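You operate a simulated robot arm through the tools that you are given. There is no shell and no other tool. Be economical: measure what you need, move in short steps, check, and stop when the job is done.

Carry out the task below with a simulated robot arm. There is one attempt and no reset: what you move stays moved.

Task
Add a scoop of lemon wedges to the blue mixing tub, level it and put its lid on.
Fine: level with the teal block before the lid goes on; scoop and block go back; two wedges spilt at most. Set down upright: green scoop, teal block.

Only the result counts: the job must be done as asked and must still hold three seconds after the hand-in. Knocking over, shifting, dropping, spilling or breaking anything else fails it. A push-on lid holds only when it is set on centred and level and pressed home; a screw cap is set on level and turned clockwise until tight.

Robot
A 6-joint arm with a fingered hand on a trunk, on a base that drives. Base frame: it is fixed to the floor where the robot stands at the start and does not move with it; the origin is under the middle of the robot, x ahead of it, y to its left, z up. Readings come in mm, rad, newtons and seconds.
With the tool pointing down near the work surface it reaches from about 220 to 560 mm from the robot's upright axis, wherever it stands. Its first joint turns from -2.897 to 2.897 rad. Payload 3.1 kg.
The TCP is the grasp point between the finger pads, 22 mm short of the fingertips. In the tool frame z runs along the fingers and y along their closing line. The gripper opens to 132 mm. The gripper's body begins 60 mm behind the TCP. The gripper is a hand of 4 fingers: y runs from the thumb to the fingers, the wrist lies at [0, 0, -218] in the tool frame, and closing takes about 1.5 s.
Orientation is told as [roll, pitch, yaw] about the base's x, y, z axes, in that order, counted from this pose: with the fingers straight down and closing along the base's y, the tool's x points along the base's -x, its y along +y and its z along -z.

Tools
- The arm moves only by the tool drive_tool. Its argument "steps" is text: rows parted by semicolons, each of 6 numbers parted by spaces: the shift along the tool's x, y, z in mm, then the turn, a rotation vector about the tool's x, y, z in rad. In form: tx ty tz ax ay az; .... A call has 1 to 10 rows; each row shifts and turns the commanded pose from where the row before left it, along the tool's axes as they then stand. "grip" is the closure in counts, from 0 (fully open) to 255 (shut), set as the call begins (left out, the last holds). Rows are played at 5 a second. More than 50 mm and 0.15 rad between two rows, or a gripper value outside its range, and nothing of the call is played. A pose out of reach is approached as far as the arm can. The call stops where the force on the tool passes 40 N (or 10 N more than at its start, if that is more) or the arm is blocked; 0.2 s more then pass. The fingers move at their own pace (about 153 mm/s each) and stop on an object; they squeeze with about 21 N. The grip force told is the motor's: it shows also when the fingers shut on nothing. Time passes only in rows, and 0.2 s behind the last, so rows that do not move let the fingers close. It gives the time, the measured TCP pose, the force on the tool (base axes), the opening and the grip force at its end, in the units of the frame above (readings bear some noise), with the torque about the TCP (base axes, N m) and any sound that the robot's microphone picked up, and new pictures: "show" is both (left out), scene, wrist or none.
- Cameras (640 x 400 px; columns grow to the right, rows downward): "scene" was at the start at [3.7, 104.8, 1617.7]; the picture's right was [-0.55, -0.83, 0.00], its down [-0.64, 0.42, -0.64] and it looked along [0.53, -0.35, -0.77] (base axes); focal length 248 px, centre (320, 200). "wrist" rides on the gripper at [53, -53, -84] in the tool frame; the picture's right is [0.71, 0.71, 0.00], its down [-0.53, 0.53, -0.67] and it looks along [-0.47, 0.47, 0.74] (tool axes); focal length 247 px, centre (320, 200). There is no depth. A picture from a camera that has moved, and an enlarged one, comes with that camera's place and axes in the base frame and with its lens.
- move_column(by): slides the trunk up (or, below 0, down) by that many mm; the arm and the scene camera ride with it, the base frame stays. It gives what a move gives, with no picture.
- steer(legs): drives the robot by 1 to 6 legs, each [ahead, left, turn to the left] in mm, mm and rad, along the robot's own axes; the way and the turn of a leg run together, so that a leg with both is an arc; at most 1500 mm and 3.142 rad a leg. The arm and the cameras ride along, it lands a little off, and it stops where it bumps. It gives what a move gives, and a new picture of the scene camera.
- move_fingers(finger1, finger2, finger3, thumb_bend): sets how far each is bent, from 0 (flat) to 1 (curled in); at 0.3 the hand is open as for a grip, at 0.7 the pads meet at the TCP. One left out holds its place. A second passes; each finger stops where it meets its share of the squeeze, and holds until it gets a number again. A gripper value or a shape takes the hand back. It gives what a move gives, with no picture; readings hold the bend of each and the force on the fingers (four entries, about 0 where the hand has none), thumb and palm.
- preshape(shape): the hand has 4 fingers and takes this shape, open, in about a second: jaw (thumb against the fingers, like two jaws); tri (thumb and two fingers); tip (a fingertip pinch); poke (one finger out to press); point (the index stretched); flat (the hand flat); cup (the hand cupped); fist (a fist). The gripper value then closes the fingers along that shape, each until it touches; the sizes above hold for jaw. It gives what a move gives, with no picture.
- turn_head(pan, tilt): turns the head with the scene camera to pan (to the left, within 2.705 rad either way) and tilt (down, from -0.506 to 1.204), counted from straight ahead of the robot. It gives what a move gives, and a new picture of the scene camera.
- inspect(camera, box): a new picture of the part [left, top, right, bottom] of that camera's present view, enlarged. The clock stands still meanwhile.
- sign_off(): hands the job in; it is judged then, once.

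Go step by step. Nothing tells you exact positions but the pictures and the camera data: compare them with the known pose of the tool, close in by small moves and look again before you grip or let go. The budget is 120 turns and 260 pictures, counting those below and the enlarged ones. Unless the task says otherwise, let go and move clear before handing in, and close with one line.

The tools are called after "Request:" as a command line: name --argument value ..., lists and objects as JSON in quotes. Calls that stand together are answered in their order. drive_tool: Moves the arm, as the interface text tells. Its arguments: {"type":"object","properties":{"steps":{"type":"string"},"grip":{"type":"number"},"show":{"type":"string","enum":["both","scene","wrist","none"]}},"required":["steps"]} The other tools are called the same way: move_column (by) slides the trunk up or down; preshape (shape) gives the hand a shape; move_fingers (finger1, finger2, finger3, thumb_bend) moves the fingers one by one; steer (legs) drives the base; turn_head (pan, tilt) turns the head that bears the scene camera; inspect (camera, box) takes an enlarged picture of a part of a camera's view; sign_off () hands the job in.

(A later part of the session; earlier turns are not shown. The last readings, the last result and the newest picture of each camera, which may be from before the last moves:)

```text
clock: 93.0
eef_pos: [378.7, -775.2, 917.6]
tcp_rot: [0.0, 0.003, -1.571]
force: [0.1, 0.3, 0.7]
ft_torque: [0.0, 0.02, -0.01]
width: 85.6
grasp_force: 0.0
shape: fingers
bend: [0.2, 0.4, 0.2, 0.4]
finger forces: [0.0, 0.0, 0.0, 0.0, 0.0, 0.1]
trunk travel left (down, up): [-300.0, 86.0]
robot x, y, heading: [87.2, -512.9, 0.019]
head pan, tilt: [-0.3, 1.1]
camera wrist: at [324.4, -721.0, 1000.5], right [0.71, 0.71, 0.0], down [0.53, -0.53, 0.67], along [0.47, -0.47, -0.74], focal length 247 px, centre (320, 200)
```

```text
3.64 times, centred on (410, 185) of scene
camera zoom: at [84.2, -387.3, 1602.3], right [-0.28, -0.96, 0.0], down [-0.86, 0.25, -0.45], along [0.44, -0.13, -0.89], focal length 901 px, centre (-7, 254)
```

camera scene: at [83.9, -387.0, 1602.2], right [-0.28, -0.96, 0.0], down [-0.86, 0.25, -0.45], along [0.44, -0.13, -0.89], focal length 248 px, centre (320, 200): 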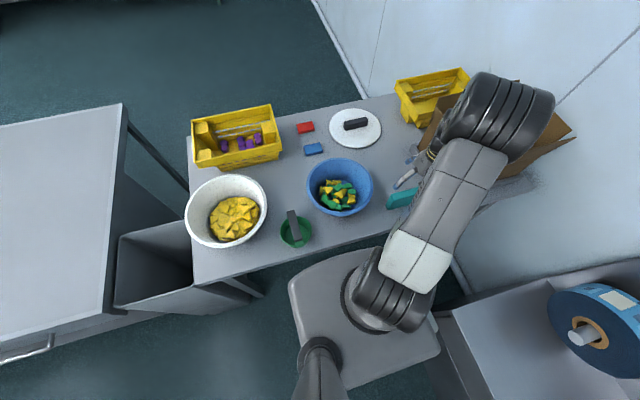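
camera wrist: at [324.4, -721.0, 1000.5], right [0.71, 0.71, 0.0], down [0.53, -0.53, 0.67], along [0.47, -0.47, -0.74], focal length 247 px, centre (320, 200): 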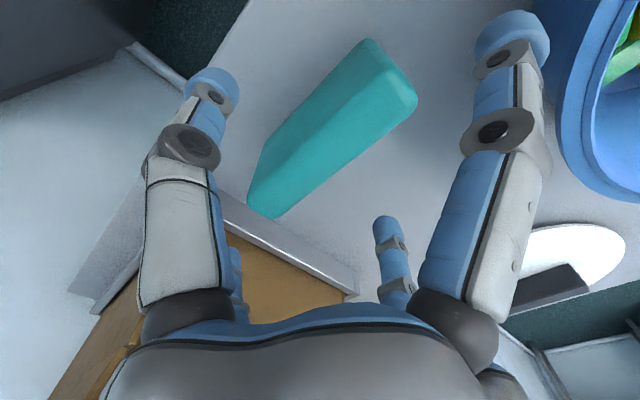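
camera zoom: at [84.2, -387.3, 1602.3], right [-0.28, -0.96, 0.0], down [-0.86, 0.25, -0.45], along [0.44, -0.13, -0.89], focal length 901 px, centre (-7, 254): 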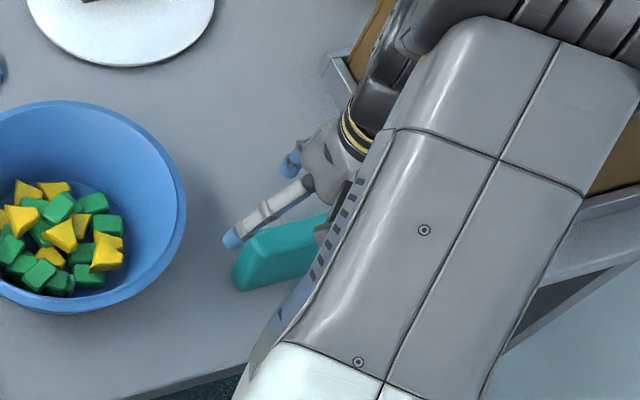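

Alignment is good. I descend to z≈858 and close.

Request:
drive_tool --steps "-2 1 20 0 0 0;0 0 20 0 0 0;0 0 10 0 0 0;0 0 9 0 0 0;0 0 0 0 0 0" --show "wrist"

Request:
drive_tool --steps "0 0 0 0 0 0;0 0 0 0 0 0;0 0 0 0 0 0;0 0 0 0 0 0;0 0 0 0 0 0;0 0 0 0 0 0;0 0 0 0 0 0;0 0 0 0 0 0;0 0 0 0 0 0" --grip 255 --show "wrist"

```text
clock: 94.2
eef_pos: [381.6, -775.3, 859.8]
tcp_rot: [0.003, 0.0, -1.571]
force: [-0.9, -1.1, 1.7]
ft_torque: [-0.06, 0.0, 0.01]
width: 86.4
grasp_force: 1.1
shape: fingers
bend: [0.2, 0.4, 0.19, 0.4]
finger forces: [0.4, 0.0, 1.8, 0.0, 0.0, 0.0]
trunk travel left (down, up): [-300.0, 86.0]
robot x, y, heading: [88.8, -513.6, 0.016]
head pan, tilt: [-0.3, 1.1]
camera wrist: at [327.8, -722.2, 943.8], right [0.71, 0.71, 0.0], down [0.53, -0.53, 0.67], along [0.47, -0.47, -0.74], focal length 247 px, centre (320, 200)
```

wrist: 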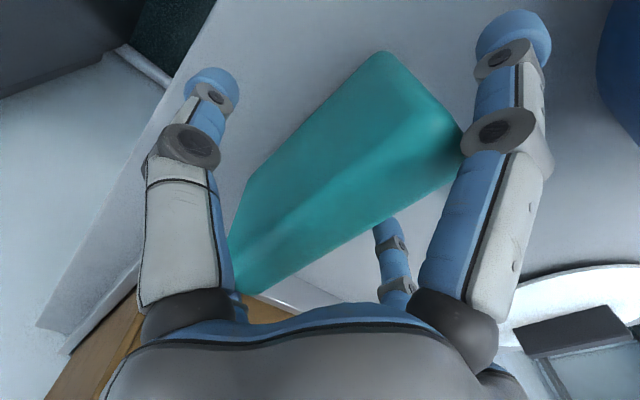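

```text
clock: 96.2
eef_pos: [381.1, -775.9, 861.3]
tcp_rot: [0.001, 0.0, -1.57]
force: [-0.7, -3.1, 7.7]
ft_torque: [0.03, 0.13, 0.08]
width: 47.7
grasp_force: 21.5
shape: jaw
bend: [0.22, 0.6, 0.2, 0.7]
finger forces: [39.4, 24.2, 43.3, 0.0, 26.2, 0.0]
trunk travel left (down, up): [-300.0, 86.0]
robot x, y, heading: [79.5, -516.9, 0.018]
head pan, tilt: [-0.3, 1.1]
camera wrist: at [327.5, -722.1, 944.0], right [0.71, 0.71, 0.0], down [0.53, -0.53, 0.67], along [0.47, -0.47, -0.74], focal length 247 px, centre (320, 200)
```

wrist: 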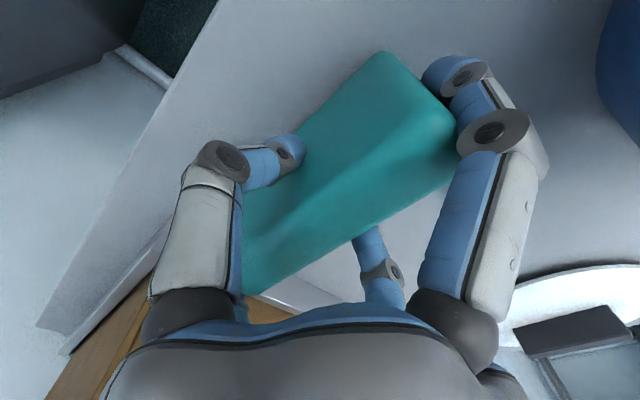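

Firm grip on the block (home pose: 381,−776,861, yaw −1.57). I lift it and carry it over the tub centre.

Request:
drive_tool --steps "0 0 -10 0 0 0;0 0 -30 0 0 0;0 0 -45 0 0 0;0 0 -45 0 0 0;42 18 0 0 0 0;42 18 0 0 0 0;42 18 0 0 0 0;42 18 0 0 0 0;42 17 0 0 0 0;0 0 0 0 0 0" --show "both"

Request:
inspect --camera "scene" --box '[270, 120, 430, 240]'

```text
clock: 98.4
eef_pos: [474.2, -570.2, 989.6]
tcp_rot: [0.001, 0.002, -1.571]
force: [0.3, -0.3, 0.0]
ft_torque: [0.06, -0.02, 0.03]
width: 47.3
grasp_force: 21.0
shape: jaw
bend: [0.22, 0.6, 0.2, 0.7]
finger forces: [38.2, 23.6, 39.8, 0.0, 24.5, 0.0]
trunk travel left (down, up): [-300.0, 86.0]
robot x, y, heading: [83.8, -513.1, 0.016]
head pan, tilt: [-0.3, 1.1]
camera scene: at [84.1, -388.1, 1602.3], right [-0.28, -0.96, 0.0], down [-0.86, 0.25, -0.45], along [0.44, -0.13, -0.89], focal length 248 px, centre (320, 200)
camera wrist: at [419.3, -515.0, 1073.4], right [0.71, 0.71, 0.0], down [0.53, -0.53, 0.67], along [0.47, -0.47, -0.74], focal length 247 px, centre (320, 200)
```

scene: 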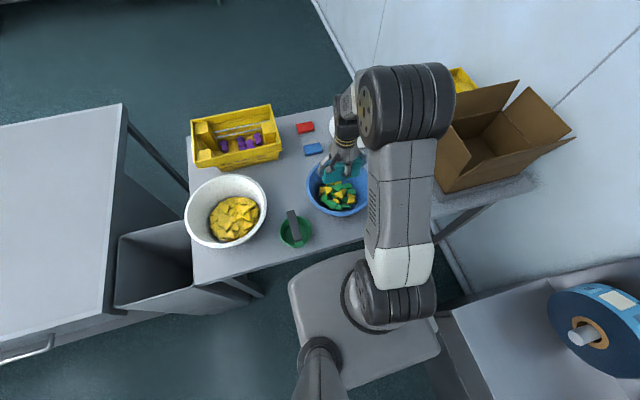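
wrist: 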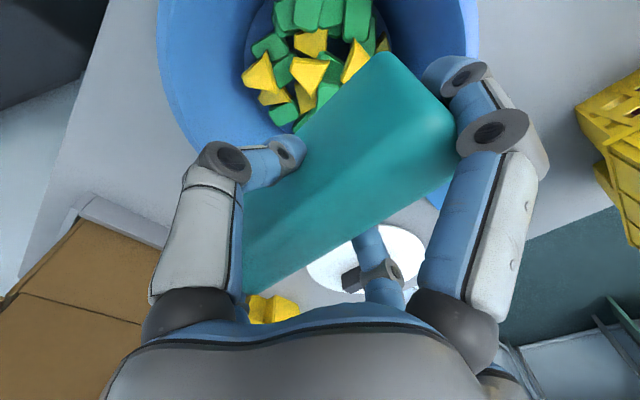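

```text
3.33 times, centred on (350, 180) of scene
camera zoom: at [84.1, -388.1, 1602.3], right [-0.28, -0.96, 0.0], down [-0.86, 0.25, -0.45], along [0.44, -0.13, -0.89], focal length 826 px, centre (220, 267)
```

zoom: 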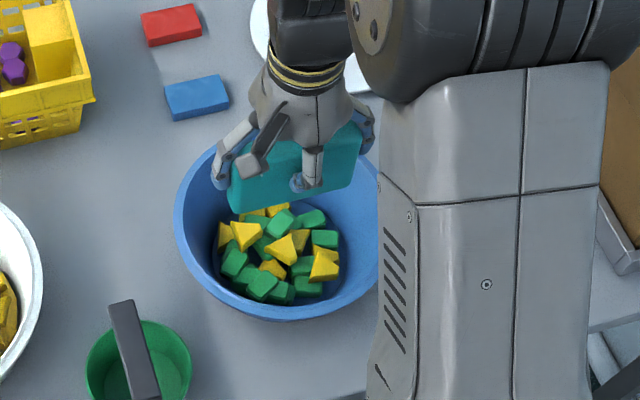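

Over the tub now. I centre it at (469,−567) and lower until the block touches the pieces.

Request:
drive_tool --steps "3 -5 20 0 0 0;0 0 20 0 0 0;0 0 15 0 0 0;0 0 0 0 0 0" --show "none"

Request:
drive_tool --steps "0 0 4 0 0 0;0 0 4 0 0 0;0 0 4 0 0 0;0 0 4 0 0 0" --show "wrist"

Request:
inspect --camera "scene" --box '[270, 120, 430, 240]'

```text
clock: 99.4
eef_pos: [468.1, -561.6, 934.0]
tcp_rot: [0.0, 0.0, -1.572]
force: [0.6, 0.6, -1.2]
ft_torque: [0.0, 0.01, 0.0]
width: 47.1
grasp_force: 20.8
shape: jaw
bend: [0.22, 0.6, 0.2, 0.7]
finger forces: [38.3, 23.6, 39.8, 0.1, 24.4, 0.0]
trunk travel left (down, up): [-300.0, 86.0]
robot x, y, heading: [85.9, -513.3, 0.017]
head pan, tilt: [-0.3, 1.1]
```

```text
clock: 100.4
eef_pos: [467.7, -562.6, 917.8]
tcp_rot: [0.001, 0.001, -1.57]
force: [-0.1, 0.1, -1.4]
ft_torque: [-0.01, -0.01, -0.01]
width: 47.3
grasp_force: 21.1
shape: jaw
bend: [0.22, 0.6, 0.2, 0.7]
finger forces: [38.3, 23.5, 39.7, 0.1, 24.3, 0.1]
trunk travel left (down, up): [-300.0, 86.0]
robot x, y, heading: [83.5, -513.9, 0.018]
head pan, tilt: [-0.3, 1.1]
camera wrist: at [413.4, -509.4, 1001.2], right [0.71, 0.71, 0.0], down [0.53, -0.53, 0.67], along [0.47, -0.47, -0.74], focal length 247 px, centre (320, 200)
```

wrist: 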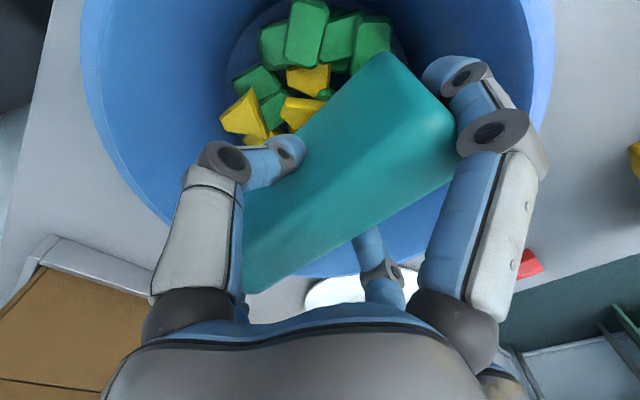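

```text
3.33 times, centred on (350, 180) of scene
camera zoom: at [84.5, -387.3, 1602.3], right [-0.28, -0.96, 0.0], down [-0.86, 0.25, -0.45], along [0.44, -0.13, -0.89], focal length 826 px, centre (220, 267)
```

zoom: 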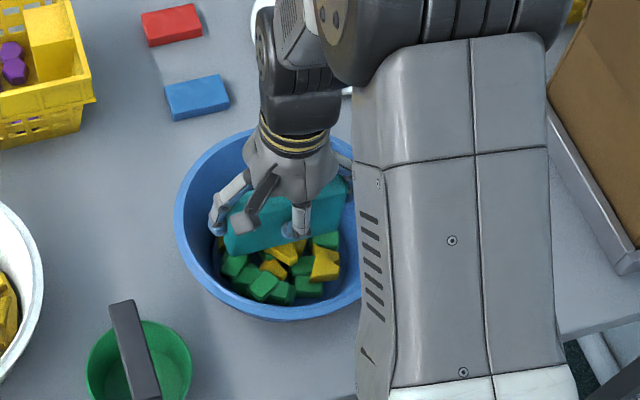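

No contact yet; continue down slowly.

Request:
drive_tool --steps "0 0 3 0 0 0;0 0 3 0 0 0;0 0 3 0 0 0;0 0 3 0 0 0" --show "none"

Request:
inspect --camera "scene" --box '[270, 120, 430, 240]'

```text
clock: 101.4
eef_pos: [466.2, -563.3, 907.6]
tcp_rot: [0.0, 0.003, -1.571]
force: [0.0, 0.2, -0.1]
ft_torque: [0.0, 0.01, -0.01]
width: 47.3
grasp_force: 20.8
shape: jaw
bend: [0.22, 0.6, 0.2, 0.7]
finger forces: [38.3, 23.5, 39.6, 0.1, 24.5, 0.1]
trunk travel left (down, up): [-300.0, 86.0]
robot x, y, heading: [88.0, -512.9, 0.017]
head pan, tilt: [-0.3, 1.1]
```

```text
3.33 times, centred on (350, 180) of scene
camera zoom: at [84.5, -387.3, 1602.3], right [-0.28, -0.96, 0.0], down [-0.86, 0.25, -0.45], along [0.44, -0.13, -0.89], focal length 826 px, centre (220, 267)
```

zoom: 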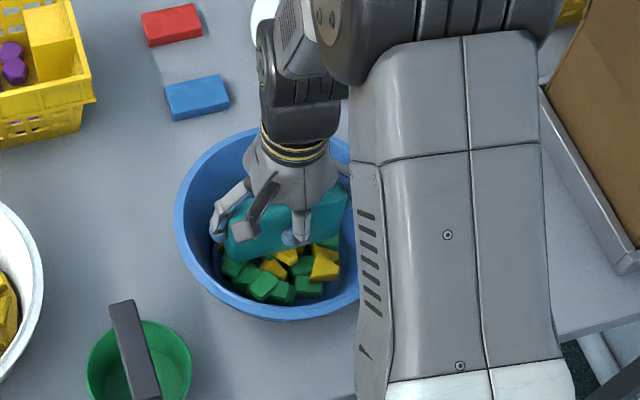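

Request:
drive_tool --steps "0 0 3 0 0 0;0 0 3 0 0 0;0 0 2 0 0 0;0 0 2 0 0 0" --show "none"

Request:
inspect --camera "wrist" --box '[80, 0, 560, 300]'

```text
clock: 102.4
eef_pos: [466.0, -562.3, 898.0]
tcp_rot: [0.0, 0.0, -1.572]
force: [0.1, 0.1, -0.2]
ft_torque: [-0.02, -0.02, -0.01]
width: 47.4
grasp_force: 21.4
shape: jaw
bend: [0.22, 0.6, 0.2, 0.7]
finger forces: [38.3, 23.5, 39.6, 0.0, 24.4, 0.1]
trunk travel left (down, up): [-300.0, 86.0]
robot x, y, heading: [85.5, -514.7, 0.021]
head pan, tilt: [-0.3, 1.1]
```

```text
1.33 times, centred on (320, 150) of wrist
camera zoom: at [411.8, -509.6, 980.5], right [0.71, 0.71, 0.0], down [0.53, -0.53, 0.67], along [0.47, -0.47, -0.74], focal length 329 px, centre (320, 267)
```

zoom: 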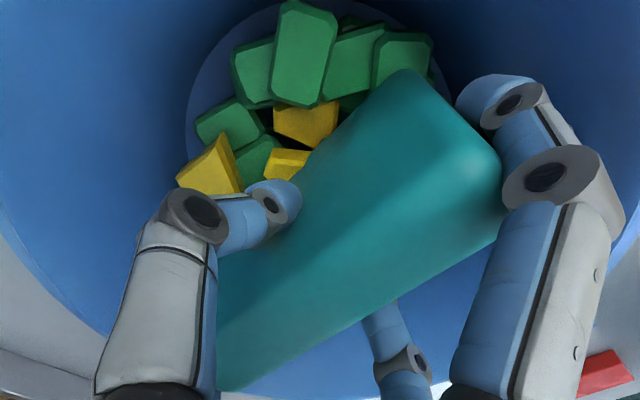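

Request:
drive_tool --steps "0 0 2 0 0 0;0 0 2 0 0 0;0 0 2 0 0 0;0 0 2 0 0 0" --show "none"

Request:
inspect --camera "scene" --box '[270, 120, 430, 240]'

```text
clock: 103.4
eef_pos: [466.0, -562.5, 889.5]
tcp_rot: [0.001, 0.002, -1.569]
force: [-0.3, -1.1, -0.9]
ft_torque: [0.0, -0.01, 0.01]
width: 46.7
grasp_force: 20.4
shape: jaw
bend: [0.22, 0.6, 0.2, 0.7]
finger forces: [38.2, 23.5, 39.5, 0.1, 24.3, 0.1]
trunk travel left (down, up): [-300.0, 86.0]
robot x, y, heading: [88.1, -519.2, 0.013]
head pan, tilt: [-0.3, 1.1]
```

```text
3.33 times, centred on (350, 180) of scene
camera zoom: at [84.5, -387.3, 1602.3], right [-0.28, -0.96, 0.0], down [-0.86, 0.25, -0.45], along [0.44, -0.13, -0.89], focal length 826 px, centre (220, 267)
```

zoom: 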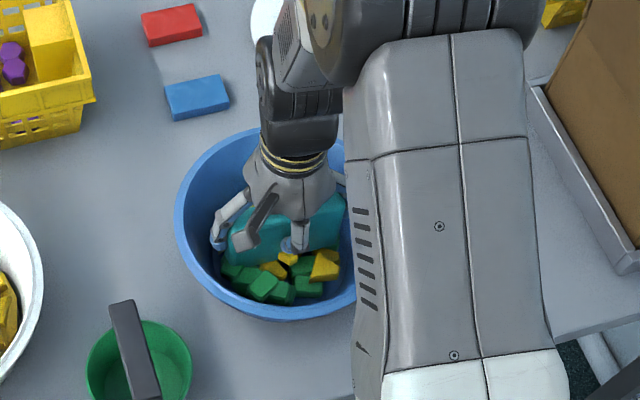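

Request:
drive_tool --steps "0 0 2 0 0 0;0 0 2 0 0 0;0 0 2 0 0 0;0 0 2 0 0 0;0 0 2 0 0 0" --show "none"

Request:
inspect --camera "wrist" --box '[80, 0, 560, 300]'

```text
clock: 104.6
eef_pos: [465.3, -564.1, 877.8]
tcp_rot: [0.001, 0.004, -1.571]
force: [-0.2, -0.1, -1.5]
ft_torque: [0.01, 0.03, 0.03]
width: 47.3
grasp_force: 21.3
shape: jaw
bend: [0.22, 0.6, 0.2, 0.7]
finger forces: [38.3, 23.5, 39.6, 0.0, 24.3, 0.1]
trunk travel left (down, up): [-300.0, 86.0]
robot x, y, heading: [85.0, -514.3, 0.012]
head pan, tilt: [-0.3, 1.1]
```

```text
1.33 times, centred on (320, 150) of wrist
camera zoom: at [411.3, -510.3, 961.1], right [0.71, 0.71, 0.0], down [0.53, -0.53, 0.67], along [0.47, -0.47, -0.74], focal length 329 px, centre (320, 267)
```

zoom: 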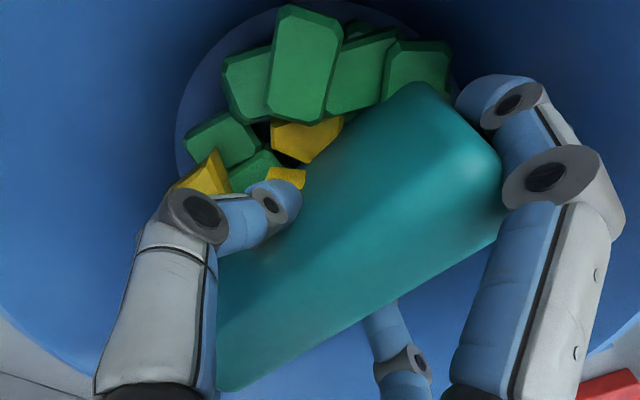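

The pieces behave as a bulk like in the bowl. I now stroke the block across the tub in ±x with small steps and watch the pieces.

Request:
drive_tool --steps "0 0 -7 0 0 0;0 -8 0 0 0 0;0 -8 0 0 0 0;0 -8 0 0 0 0;0 -6 0 0 0 0;0 0 0 0 0 0" --show "none"

Request:
inspect --camera "scene" --box '[270, 120, 430, 240]'

Request:
drive_tool --steps "0 10 0 0 0 0;0 10 0 0 0 0;0 10 0 0 0 0;0 10 0 0 0 0;0 10 0 0 0 0;0 10 0 0 0 0;0 0 0 0 0 0" --show "none"

Request:
inspect --camera "scene" --box '[270, 120, 430, 240]'

```text
clock: 106.0
eef_pos: [435.4, -563.7, 884.2]
tcp_rot: [0.002, 0.002, -1.571]
force: [1.7, -1.5, 0.6]
ft_torque: [0.01, -0.15, -0.1]
width: 46.9
grasp_force: 21.0
shape: jaw
bend: [0.22, 0.6, 0.2, 0.7]
finger forces: [37.9, 25.2, 40.2, 0.1, 23.7, 0.0]
trunk travel left (down, up): [-300.0, 86.0]
robot x, y, heading: [86.8, -513.8, 0.014]
head pan, tilt: [-0.3, 1.1]
```

```text
3.33 times, centred on (350, 180) of scene
camera zoom: at [84.9, -387.6, 1602.3], right [-0.28, -0.96, 0.0], down [-0.86, 0.25, -0.45], along [0.44, -0.13, -0.89], focal length 826 px, centre (220, 267)
```

zoom: 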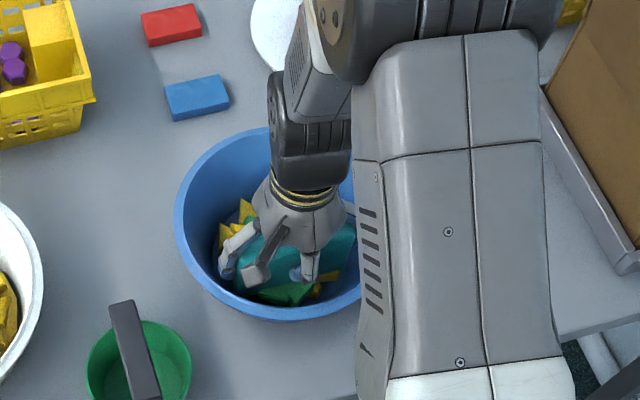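

```text
clock: 107.6
eef_pos: [496.5, -562.1, 886.9]
tcp_rot: [0.0, 0.002, -1.571]
force: [0.3, -0.4, -0.6]
ft_torque: [-0.01, -0.03, -0.04]
width: 46.6
grasp_force: 20.8
shape: jaw
bend: [0.22, 0.6, 0.2, 0.7]
finger forces: [38.2, 23.4, 39.3, 0.0, 24.7, 0.0]
trunk travel left (down, up): [-300.0, 86.0]
robot x, y, heading: [89.8, -516.5, 0.02]
head pan, tilt: [-0.3, 1.1]
```

```text
3.33 times, centred on (350, 180) of scene
camera zoom: at [84.3, -387.3, 1602.3], right [-0.28, -0.96, 0.0], down [-0.86, 0.25, -0.45], along [0.44, -0.13, -0.89], focal length 826 px, centre (220, 267)
```

zoom: 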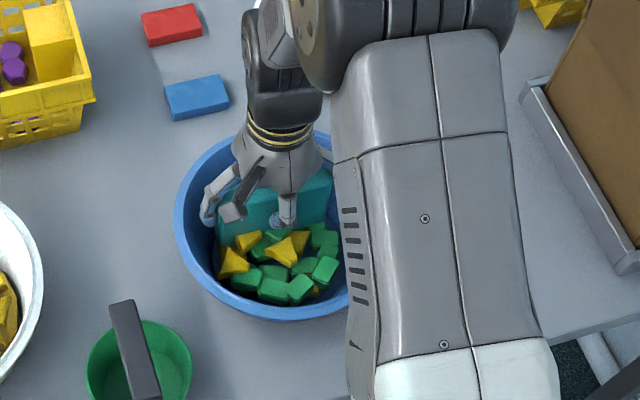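

The pieces are physical and move with the block. I skim back at a slightly higher level (z≈893), −x then +x, and look.

Request:
drive_tool --steps "0 0 -6 0 0 0;0 -10 0 0 0 0;0 -10 0 0 0 0;0 -10 0 0 0 0;0 -10 0 0 0 0;0 -10 0 0 0 0;0 -8 0 0 0 0;0 0 0 0 0 0" --show "none"

Request:
drive_tool --steps "0 10 0 0 0 0;0 10 0 0 0 0;0 10 0 0 0 0;0 10 0 0 0 0;0 10 0 0 0 0;0 10 0 0 0 0;0 -15 -20 0 0 0;0 -15 -40 0 0 0;0 0 -40 0 0 0;0 0 0 0 0 0" --show "wrist"

Request:
inspect --camera "scene" --box '[270, 120, 430, 240]'

Request:
inspect --camera "wrist" --box '[80, 0, 560, 300]'

```text
clock: 109.4
eef_pos: [438.5, -563.2, 891.7]
tcp_rot: [0.001, 0.003, -1.571]
force: [-0.8, -0.1, -1.2]
ft_torque: [-0.02, 0.03, -0.03]
width: 46.6
grasp_force: 20.7
shape: jaw
bend: [0.22, 0.6, 0.2, 0.7]
finger forces: [38.2, 23.4, 39.3, 0.0, 24.6, 0.1]
trunk travel left (down, up): [-300.0, 86.0]
robot x, y, heading: [86.0, -514.5, 0.019]
head pan, tilt: [-0.3, 1.1]
```

```text
clock: 111.6
eef_pos: [470.9, -564.8, 993.0]
tcp_rot: [0.0, 0.002, -1.571]
force: [0.5, 0.3, -1.0]
ft_torque: [0.01, 0.0, 0.01]
width: 46.6
grasp_force: 20.9
shape: jaw
bend: [0.22, 0.61, 0.2, 0.7]
finger forces: [38.2, 23.2, 38.9, 0.1, 24.2, 0.0]
trunk travel left (down, up): [-300.0, 86.0]
robot x, y, heading: [85.7, -513.7, 0.019]
head pan, tilt: [-0.3, 1.1]
camera wrist: at [417.1, -510.9, 1076.5], right [0.71, 0.71, 0.0], down [0.53, -0.53, 0.67], along [0.47, -0.47, -0.74], focal length 247 px, centre (320, 200)
```

wrist: 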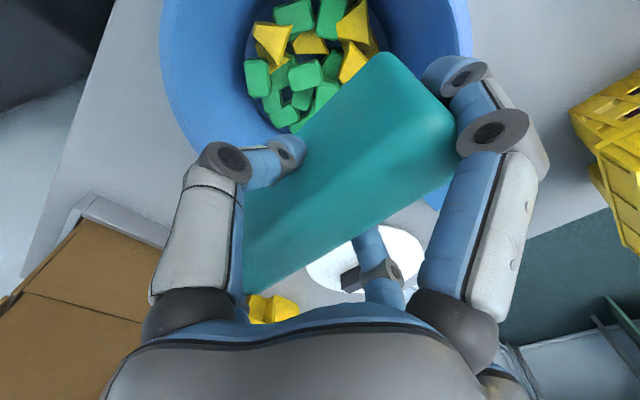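

```text
3.33 times, centred on (350, 180) of scene
camera zoom: at [84.8, -387.4, 1602.2], right [-0.28, -0.96, 0.0], down [-0.86, 0.25, -0.45], along [0.44, -0.13, -0.89], focal length 826 px, centre (220, 267)
```

zoom: 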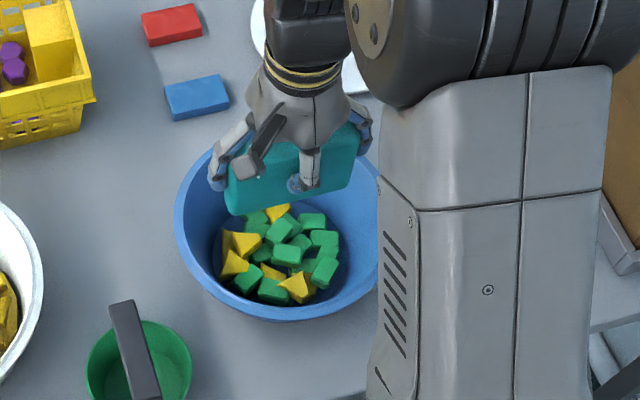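

```text
1.33 times, centred on (320, 150) of wrist
camera zoom: at [417.1, -510.9, 1076.5], right [0.71, 0.71, 0.0], down [0.53, -0.53, 0.67], along [0.47, -0.47, -0.74], focal length 329 px, centre (320, 267)
```

zoom: 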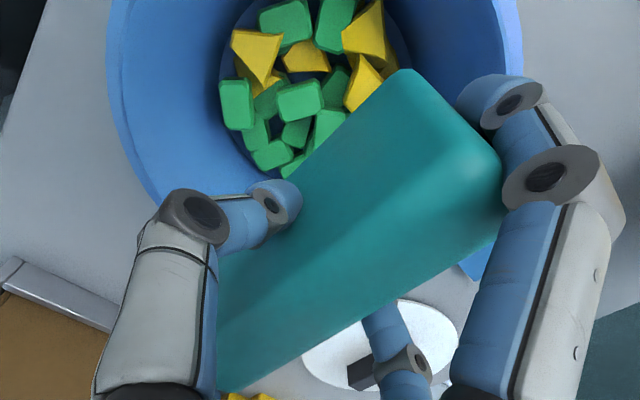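

Fairly spread already. I rotate the block by 90° and stroke along y as well, to level across both directions.

Request:
drive_tool --steps "0 0 0 0 0 -0.15;0 0 0 0 0 -0.15;0 0 0 0 0 -0.15;0 0 0 0 0 -0.15;0 0 0 0 0 -0.15;0 0 0 0 0 -0.15;0 0 0 0 0 -0.15;0 0 0 0 0 -0.15;0 0 0 0 0 -0.15;0 0 0 0 0 -0.15" --show "none"

Request:
drive_tool --steps "0 0 0 0 0 -0.07;0 30 30 0 0 0;0 0 30 0 0 0;0 0 20 0 0 0;0 0 10 0 0 0;0 0 8 0 0 0;0 0 0 0 0 0" --show "none"

Request:
inspect --camera "scene" --box '[270, 120, 430, 240]'

```text
clock: 113.8
eef_pos: [467.0, -562.2, 991.5]
tcp_rot: [0.003, 0.001, -0.067]
force: [0.3, -0.8, -1.4]
ft_torque: [0.0, 0.0, -0.01]
width: 46.8
grasp_force: 20.3
shape: jaw
bend: [0.22, 0.61, 0.2, 0.7]
finger forces: [38.0, 23.1, 38.7, 0.0, 24.1, 0.0]
trunk travel left (down, up): [-300.0, 86.0]
robot x, y, heading: [83.9, -513.2, 0.019]
head pan, tilt: [-0.3, 1.1]
```

```text
clock: 115.4
eef_pos: [467.5, -532.2, 893.5]
tcp_rot: [0.001, 0.0, -0.003]
force: [0.3, -0.3, -0.9]
ft_torque: [0.0, -0.01, 0.01]
width: 46.8
grasp_force: 20.9
shape: jaw
bend: [0.22, 0.61, 0.2, 0.7]
finger forces: [37.0, 22.8, 37.8, 0.0, 23.9, 0.0]
trunk travel left (down, up): [-300.0, 86.0]
robot x, y, heading: [85.7, -516.6, 0.018]
head pan, tilt: [-0.3, 1.1]
```

```text
3.33 times, centred on (350, 180) of scene
camera zoom: at [84.3, -387.2, 1602.3], right [-0.28, -0.96, 0.0], down [-0.86, 0.25, -0.45], along [0.44, -0.13, -0.89], focal length 826 px, centre (220, 267)
```

zoom: 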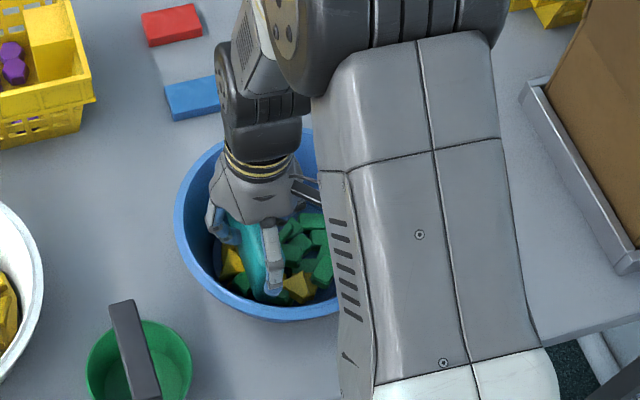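

Request:
drive_tool --steps "0 -10 2 0 0 0;0 -10 0 0 0 0;0 -10 0 0 0 0;0 -10 0 0 0 0;0 -10 0 0 0 0;0 -10 0 0 0 0;0 -8 0 0 0 0;0 0 0 0 0 0" --show "none"

Request:
drive_tool --steps "0 10 0 0 0 0;0 10 0 0 0 0;0 10 0 0 0 0;0 10 0 0 0 0;0 10 0 0 0 0;0 10 0 0 0 0;0 -12 -20 0 0 0;0 -12 -40 0 0 0;0 0 -40 0 0 0;0 0 0 0 0 0" --show "wrist"

Request:
inspect --camera "scene" --box '[300, 140, 400, 220]'

Request:
inspect --camera "wrist" --box '[80, 0, 560, 300]'

```text
clock: 117.2
eef_pos: [467.8, -600.3, 891.0]
tcp_rot: [0.004, 0.002, -0.001]
force: [0.1, -1.0, -0.6]
ft_torque: [-0.01, 0.01, 0.0]
width: 46.9
grasp_force: 21.0
shape: jaw
bend: [0.22, 0.61, 0.2, 0.7]
finger forces: [36.8, 22.9, 37.6, 0.0, 23.7, 0.0]
trunk travel left (down, up): [-300.0, 86.0]
robot x, y, heading: [87.5, -512.2, 0.013]
head pan, tilt: [-0.3, 1.1]
```

```text
clock: 119.4
eef_pos: [469.7, -566.6, 993.8]
tcp_rot: [0.001, 0.001, -0.003]
force: [0.4, 0.1, -0.5]
ft_torque: [-0.02, 0.03, 0.03]
width: 46.7
grasp_force: 21.1
shape: jaw
bend: [0.22, 0.61, 0.2, 0.7]
finger forces: [35.6, 22.6, 36.7, 0.1, 23.4, 0.1]
trunk travel left (down, up): [-300.0, 86.0]
robot x, y, heading: [81.8, -516.0, 0.016]
head pan, tilt: [-0.3, 1.1]
camera wrist: at [414.9, -620.0, 1076.5], right [-0.71, 0.71, 0.0], down [0.53, 0.52, 0.67], along [0.47, 0.47, -0.74], focal length 247 px, centre (320, 200)
```

wrist: 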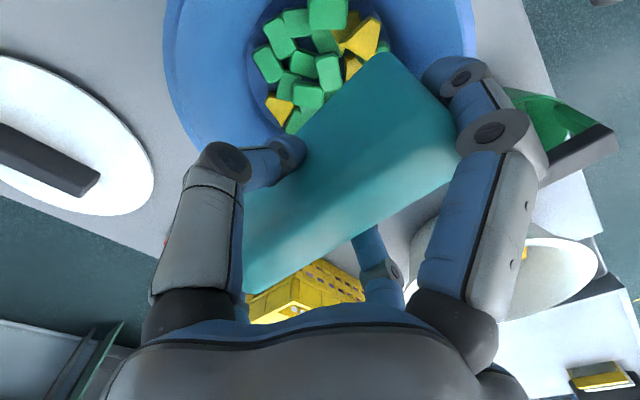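

```text
5.00 times, centred on (350, 180) of scene
camera zoom: at [85.0, -387.4, 1602.3], right [-0.28, -0.96, 0.0], down [-0.86, 0.25, -0.45], along [0.44, -0.13, -0.89], focal length 1239 px, centre (170, 300)
```

zoom: 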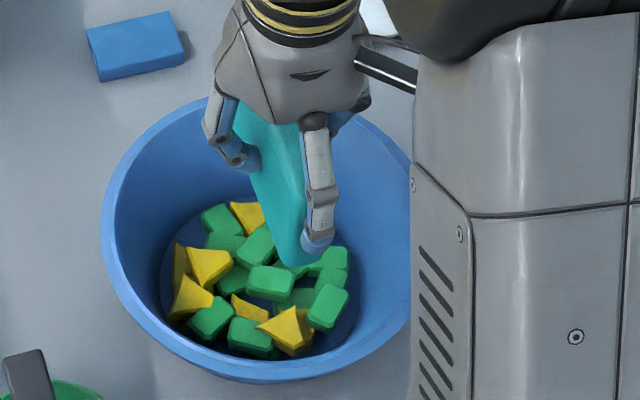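

```text
1.33 times, centred on (320, 150) of wrist
camera zoom: at [414.9, -620.0, 1076.5], right [-0.71, 0.71, 0.0], down [0.53, 0.52, 0.67], along [0.47, 0.47, -0.74], focal length 329 px, centre (320, 267)
```

zoom: 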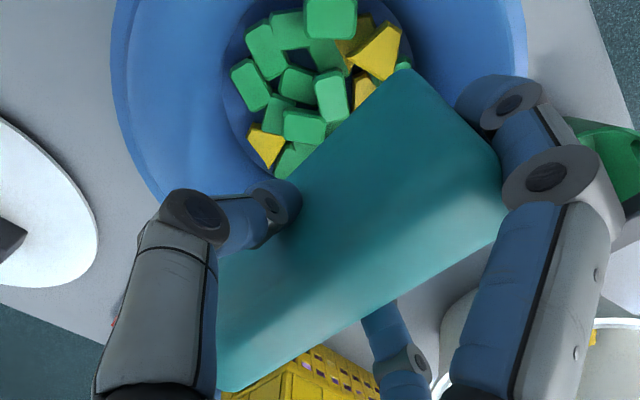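

Nicely spread. A quick tamp at three positions flattens any pieces standing up.

Request:
drive_tool --steps "0 28 45 0 0 0;0 0 45 0 0 0;0 0 15 0 0 0;0 0 5 0 0 0;0 0 -22 0 0 0;0 -28 0 0 0 0;0 0 17 0 0 0;0 0 5 0 0 0;0 0 -22 0 0 0;0 0 0 0 0 0" --show "none"

Request:
drive_tool --steps "0 -30 0 0 0 0;0 0 17 0 0 0;0 0 5 0 0 0;0 0 0 0 0 0;0 0 -30 0 0 0;0 30 -45 0 0 0;0 0 -30 0 0 0;0 0 0 0 0 0" --show "none"

Request:
inspect --camera "scene" --box '[300, 140, 400, 220]'

```text
refused: row 1 steps farther than a row can; nothing moved
```

```text
refused: row 6 steps farther than a row can; nothing moved
```

```text
5.00 times, centred on (350, 180) of scene
camera zoom: at [85.0, -387.4, 1602.3], right [-0.28, -0.96, 0.0], down [-0.86, 0.25, -0.45], along [0.44, -0.13, -0.89], focal length 1239 px, centre (170, 300)
```

zoom: 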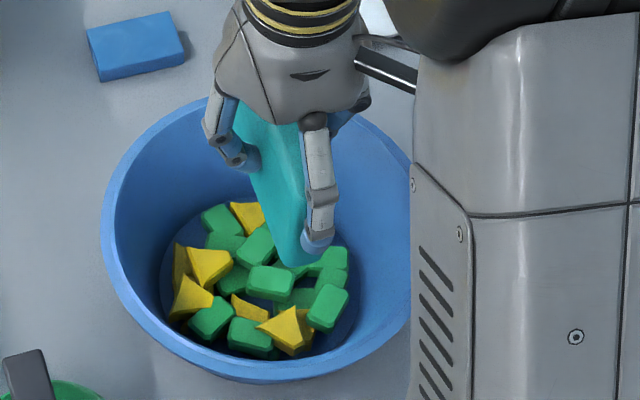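

Those rows were too long; I redo the tamp with shorter rows.

Request:
drive_tool --steps "0 28 30 0 0 0;0 0 40 0 0 0;0 0 30 0 0 0;0 0 8 0 0 0;0 0 -20 0 0 0;0 -28 0 0 0 0;0 0 15 0 0 0;0 0 5 0 0 0;0 0 -20 0 0 0;0 0 0 0 0 0" --show "none"

Request:
drive_tool --steps "0 -30 0 0 0 0;0 0 15 0 0 0;0 0 5 0 0 0;0 0 0 0 0 0;0 0 -40 0 0 0;0 30 -30 0 0 0;0 0 -38 0 0 0;0 0 0 0 0 0" --show "none"

Request:
inspect --camera "scene" --box '[300, 140, 400, 220]'

```text
clock: 121.6
eef_pos: [467.7, -566.5, 905.5]
tcp_rot: [0.002, 0.001, -0.002]
force: [0.3, -0.1, -0.5]
ft_torque: [0.0, -0.01, 0.02]
width: 46.6
grasp_force: 21.5
shape: jaw
bend: [0.22, 0.61, 0.2, 0.7]
finger forces: [34.1, 22.6, 35.5, 0.1, 23.0, 0.0]
trunk travel left (down, up): [-300.0, 86.0]
robot x, y, heading: [86.7, -517.5, 0.016]
head pan, tilt: [-0.3, 1.1]
```

```text
clock: 123.4
eef_pos: [468.1, -565.8, 992.9]
tcp_rot: [-0.001, 0.001, -0.002]
force: [-0.2, -0.8, -0.9]
ft_torque: [0.0, 0.02, 0.02]
width: 46.4
grasp_force: 20.8
shape: jaw
bend: [0.22, 0.61, 0.2, 0.7]
finger forces: [33.1, 22.4, 34.5, 0.0, 22.9, 0.0]
trunk travel left (down, up): [-300.0, 86.0]
robot x, y, heading: [85.5, -516.3, 0.015]
head pan, tilt: [-0.3, 1.1]
```

```text
5.00 times, centred on (350, 180) of scene
camera zoom: at [85.1, -386.9, 1602.2], right [-0.28, -0.96, 0.0], down [-0.86, 0.25, -0.45], along [0.44, -0.13, -0.89], focal length 1239 px, centre (170, 300)
```

zoom: 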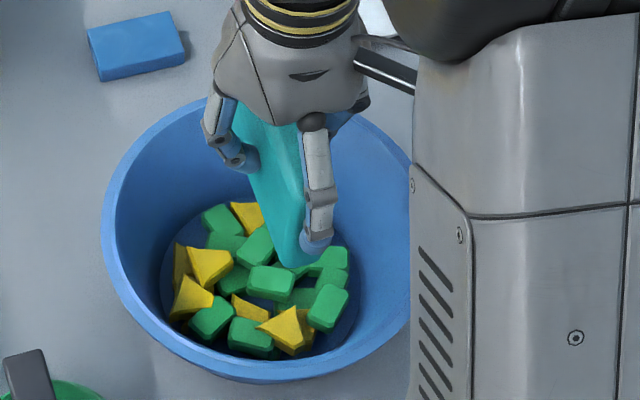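

The bed is below block level everywhere now, so it's level. I take the block back: rotate to yaw −90° and travel to its home.

Request:
drive_tool --steps "0 0 0 0 0 0.15;0 0 0 0 0 0.15;0 0 0 0 0 0.15;0 0 0 0 0 0.15;0 0 0 0 0 0.15;0 0 0 0 0 0.15;0 0 0 0 0 0.15;0 0 0 0 0 0.15;0 0 0 0 0 0.15;0 0 0 0 0 0.15" --show "none"

Request:
drive_tool --steps "0 0 0 0 0 0.069;-42 -17.4 0 0 0 0;-42 -17.4 0 0 0 0;-42 -17.4 0 0 0 0;-42 -17.4 0 0 0 0;-42 -17.4 0 0 0 0;0 0 40 0 0 0;0 0 40 0 0 0;0 0 25 0 0 0;0 0 0 0 0 0" --show "both"

```text
clock: 125.6
eef_pos: [468.2, -565.0, 993.0]
tcp_rot: [-0.001, 0.001, -1.505]
force: [1.1, -0.4, -1.5]
ft_torque: [0.01, -0.05, 0.0]
width: 46.4
grasp_force: 21.1
shape: jaw
bend: [0.22, 0.61, 0.2, 0.7]
finger forces: [32.9, 22.3, 34.3, 0.1, 23.0, 0.1]
trunk travel left (down, up): [-300.0, 86.0]
robot x, y, heading: [88.7, -513.4, 0.016]
head pan, tilt: [-0.3, 1.1]
```

```text
clock: 127.8
eef_pos: [378.9, -774.9, 888.3]
tcp_rot: [0.001, 0.002, -1.569]
force: [0.5, -0.2, -1.8]
ft_torque: [0.0, 0.02, 0.0]
width: 46.0
grasp_force: 21.0
shape: jaw
bend: [0.22, 0.61, 0.2, 0.7]
finger forces: [32.1, 22.3, 33.6, 0.0, 22.7, 0.0]
trunk travel left (down, up): [-300.0, 86.0]
robot x, y, heading: [82.6, -512.6, 0.019]
head pan, tilt: [-0.3, 1.1]
camera scene: at [84.1, -387.4, 1602.3], right [-0.28, -0.96, 0.0], down [-0.86, 0.25, -0.45], along [0.44, -0.13, -0.89], focal length 248 px, centre (320, 200)
camera wrist: at [325.2, -721.7, 972.2], right [0.71, 0.71, 0.0], down [0.53, -0.53, 0.67], along [0.47, -0.47, -0.74], focal length 247 px, centre (320, 200)
```

scene: 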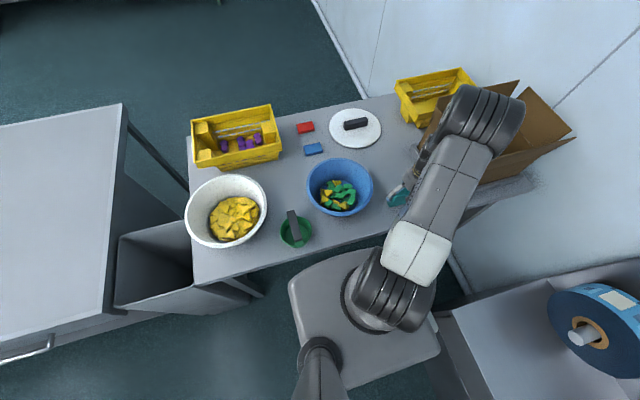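
wrist: 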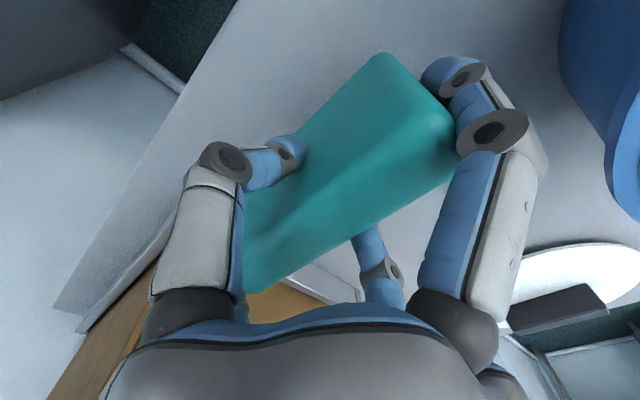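

Request:
inspect --camera "scene" --box '[290, 140, 390, 220]'

Request:
drive_tool --steps "0 1.5 10 0 0 0;0 0 10 0 0 0;0 0 3 0 0 0;0 0 0 0 0 0" --show "none"

Request:
drive_tool --steps "0 0 1.5 0 0 0;0 0 1.5 0 0 0;0 0 1 0 0 0;0 0 0 0 0 0" --show "none"

```text
5.00 times, centred on (340, 180) of scene
camera zoom: at [84.1, -387.4, 1602.3], right [-0.28, -0.96, 0.0], down [-0.86, 0.25, -0.45], along [0.44, -0.13, -0.89], focal length 1239 px, centre (220, 300)
```

zoom: 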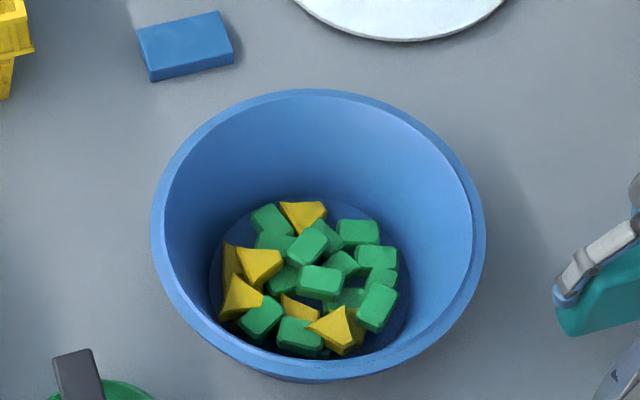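

```text
clock: 128.8
eef_pos: [382.8, -775.9, 863.9]
tcp_rot: [0.0, 0.001, -1.569]
force: [0.3, -0.4, -0.9]
ft_torque: [0.01, -0.03, -0.03]
width: 46.3
grasp_force: 21.2
shape: jaw
bend: [0.22, 0.61, 0.2, 0.7]
finger forces: [32.1, 22.2, 33.4, 0.0, 22.7, 0.1]
trunk travel left (down, up): [-300.0, 86.0]
robot x, y, heading: [86.6, -516.6, 0.015]
head pan, tilt: [-0.3, 1.1]
```

```text
clock: 129.8
eef_pos: [381.9, -774.8, 861.8]
tcp_rot: [0.004, 0.0, -1.567]
force: [1.0, -1.0, 25.9]
ft_torque: [0.48, 0.21, 0.06]
width: 46.4
grasp_force: 20.5
shape: jaw
bend: [0.22, 0.61, 0.2, 0.7]
finger forces: [32.2, 23.3, 36.3, 0.1, 25.4, 0.1]
trunk travel left (down, up): [-300.0, 86.0]
robot x, y, heading: [88.3, -517.9, 0.011]
head pan, tilt: [-0.3, 1.1]
```

The block is seated. I relieve the press and open gently.

Request:
drive_tool --steps "0 0 -0.8 0 0 0;0 0 0 0 0 0" --show "none"

Request:
move_fingers --finger1 0.15 --finger2 0.4 --finger3 0.15 --thumb_bend 0.4

Request:
drive_tool --steps "0 0 -10 0 0 0;0 0 -30 0 0 0;0 0 -45 0 0 0;0 0 -45 0 0 0;0 0 -45 0 0 0;0 0 0 0 0 0" --show "wrist"

Request:
inspect --camera "scene" --box '[340, 130, 480, 240]'

```text
clock: 130.4
eef_pos: [381.9, -776.0, 860.8]
tcp_rot: [0.003, 0.0, -1.569]
force: [2.8, -3.8, 24.2]
ft_torque: [0.35, 0.11, 0.04]
width: 46.4
grasp_force: 21.3
shape: jaw
bend: [0.22, 0.61, 0.2, 0.7]
finger forces: [31.4, 23.9, 36.9, 0.0, 24.7, 0.0]
trunk travel left (down, up): [-300.0, 86.0]
robot x, y, heading: [87.5, -517.8, 0.018]
head pan, tilt: [-0.3, 1.1]
```

```text
clock: 131.4
eef_pos: [382.3, -775.2, 859.6]
tcp_rot: [0.0, 0.002, -1.569]
force: [-0.8, 0.2, 0.0]
ft_torque: [-0.05, -0.01, 0.0]
width: 89.9
grasp_force: 0.1
shape: fingers
bend: [0.15, 0.4, 0.15, 0.4]
finger forces: [0.2, 0.0, 0.0, 0.0, 0.0, 0.0]
trunk travel left (down, up): [-300.0, 86.0]
robot x, y, heading: [87.9, -515.1, 0.019]
head pan, tilt: [-0.3, 1.1]
```

```text
clock: 132.8
eef_pos: [382.8, -778.5, 1033.9]
tcp_rot: [0.0, 0.0, -1.571]
force: [0.9, -0.2, -0.1]
ft_torque: [-0.01, -0.06, -0.01]
width: 89.8
grasp_force: 0.0
shape: fingers
bend: [0.15, 0.4, 0.15, 0.4]
finger forces: [0.0, 0.1, 0.1, 0.0, 0.0, 0.1]
trunk travel left (down, up): [-300.0, 86.0]
robot x, y, heading: [85.1, -515.2, 0.018]
head pan, tilt: [-0.3, 1.1]
camera wrist: at [329.6, -724.6, 1117.9], right [0.71, 0.71, 0.0], down [0.53, -0.53, 0.67], along [0.47, -0.47, -0.75], focal length 247 px, centre (320, 200)
```

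wrist: 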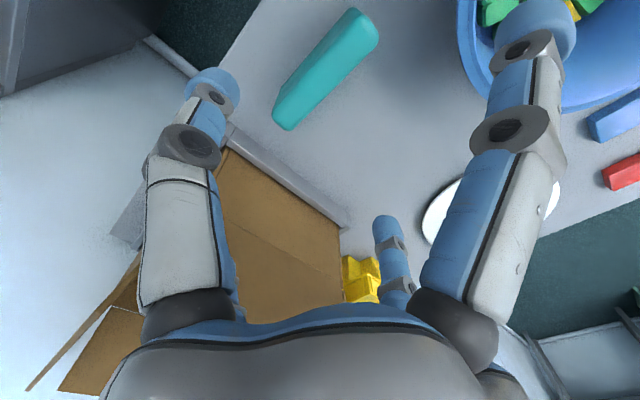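

```text
3.64 times, centred on (410, 185) of scene
camera zoom: at [84.8, -387.8, 1602.3], right [-0.28, -0.96, 0.0], down [-0.86, 0.25, -0.45], along [0.44, -0.13, -0.89], focal length 901 px, centre (-7, 254)
```

zoom: 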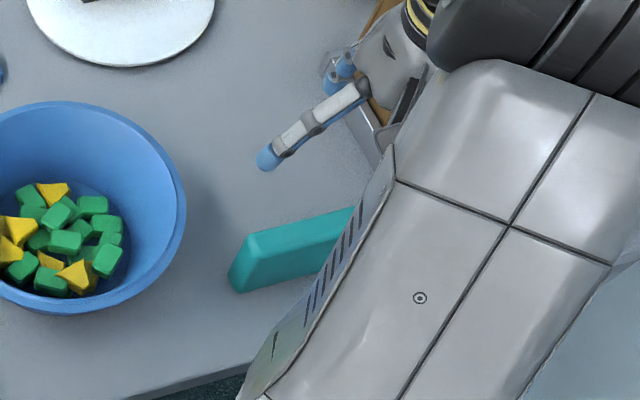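

The block is back upright at its place. The lid (≈(777,−749), handle along y) is ~730 mm from the arm axis, so I drive 60 mm ahead (≈90 mm gap to the table edge) to get closer.

Request:
steer --legs '[[60, 0, 0]]'

Request:
inspect --camera "scene" --box '[160, 180, 480, 380]'

```text
clock: 133.8
eef_pos: [447.6, -776.9, 1034.3]
tcp_rot: [-0.001, 0.001, -1.569]
force: [1.0, 0.9, -1.1]
ft_torque: [-0.01, 0.0, 0.01]
width: 90.1
grasp_force: 0.2
shape: fingers
bend: [0.15, 0.4, 0.15, 0.4]
finger forces: [0.0, 0.1, 0.0, 0.0, 0.0, 0.1]
trunk travel left (down, up): [-300.0, 86.0]
robot x, y, heading: [146.7, -515.5, 0.013]
head pan, tilt: [-0.3, 1.1]
camera scene: at [148.9, -386.2, 1602.3], right [-0.28, -0.96, 0.0], down [-0.86, 0.25, -0.45], along [0.43, -0.13, -0.89], focal length 248 px, centre (320, 200)
```

scene: 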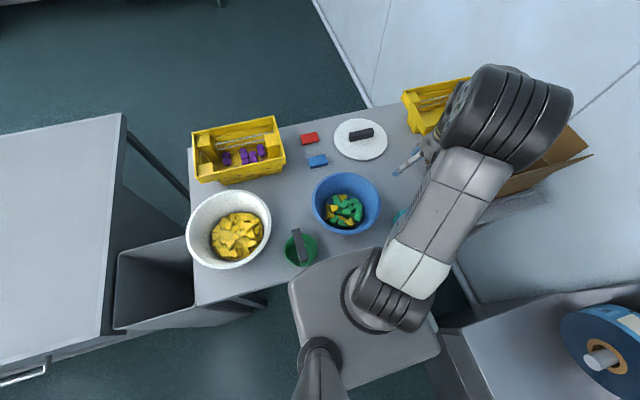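

```text
2.00 times, centred on (320, 280) of scene
camera zoom: at [148.9, -386.2, 1602.3], right [-0.28, -0.96, 0.0], down [-0.86, 0.25, -0.45], along [0.43, -0.13, -0.89], focal length 496 px, centre (320, 40)
```

zoom: 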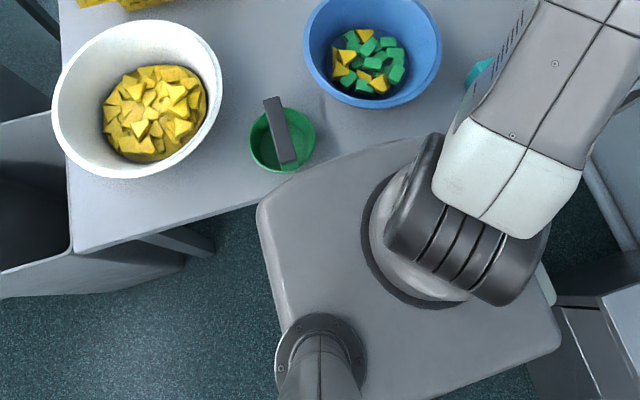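

No bump, and the scoop is untouched. Now I tilt the tool outward 40° aligned with the lid's handle and reach toward it.

Request:
drive_tool --steps "0 0 0 0 0 0.15;0 0 0 -0.14 0 0;0 0 0 -0.14 0 0;0 0 0 -0.14 0 0;0 0 0 -0.14 0 0;0 0 0 -0.14 0 0;0 0 0 0 0 0" --grip 0 --show "none"

Request:
drive_tool --steps "8.9 17.7 38 0 0 0;8.9 17.7 38 0 0 0;8.9 17.7 38 0 0 0;8.9 17.7 38 0 0 0;8.9 17.7 38 0 0 0;8.9 17.7 38 0 0 0;0 0 0 0 0 0" --show "both"

```text
clock: 135.3
eef_pos: [444.2, -775.7, 1033.9]
tcp_rot: [0.701, 0.002, -1.722]
force: [0.1, 0.4, 0.4]
ft_torque: [0.0, 0.01, 0.01]
width: 131.9
grasp_force: 0.0
shape: jaw
bend: [0.3, 0.3, 0.3, 0.3]
finger forces: [0.1, 0.0, 0.1, 0.1, 0.1, 0.1]
trunk travel left (down, up): [-300.0, 86.0]
robot x, y, heading: [146.1, -512.9, 0.016]
head pan, tilt: [-0.3, 1.1]
```

```text
clock: 136.9
eef_pos: [678.3, -758.8, 925.1]
tcp_rot: [0.7, 0.003, -1.719]
force: [-0.4, 0.4, -1.2]
ft_torque: [-0.02, -0.01, 0.04]
width: 131.9
grasp_force: 0.0
shape: jaw
bend: [0.3, 0.3, 0.3, 0.3]
finger forces: [0.1, 0.0, 0.0, 0.0, 0.0, 0.0]
trunk travel left (down, up): [-300.0, 86.0]
robot x, y, heading: [147.9, -512.2, 0.018]
head pan, tilt: [-0.3, 1.1]
camera scene: at [145.5, -386.3, 1602.3], right [-0.28, -0.96, 0.0], down [-0.86, 0.25, -0.45], along [0.44, -0.13, -0.89], focal length 248 px, centre (320, 200)
camera wrist: at [592.0, -691.3, 955.1], right [0.64, 0.62, 0.46], down [-0.11, -0.52, 0.85], along [0.76, -0.59, -0.27], focal length 247 px, centre (320, 200)
```

scene: 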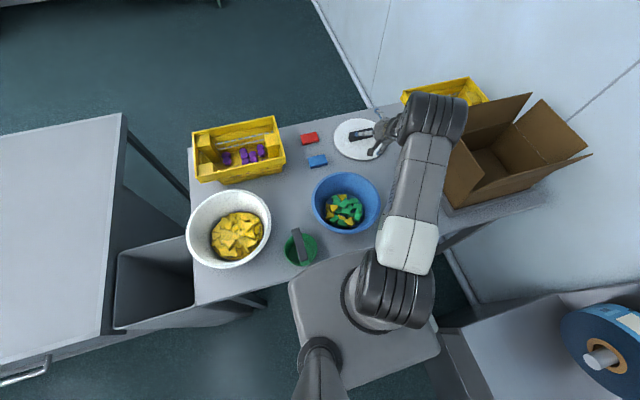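
wrist: 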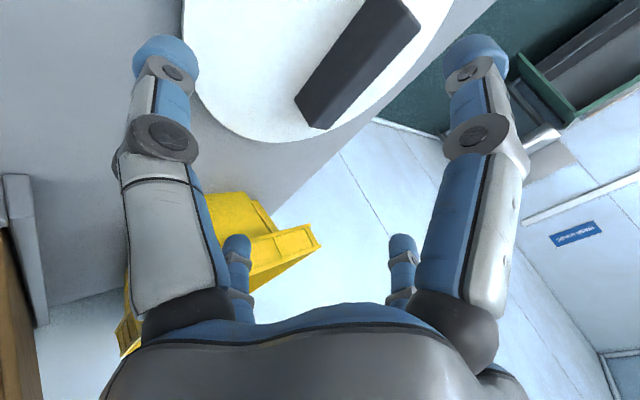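

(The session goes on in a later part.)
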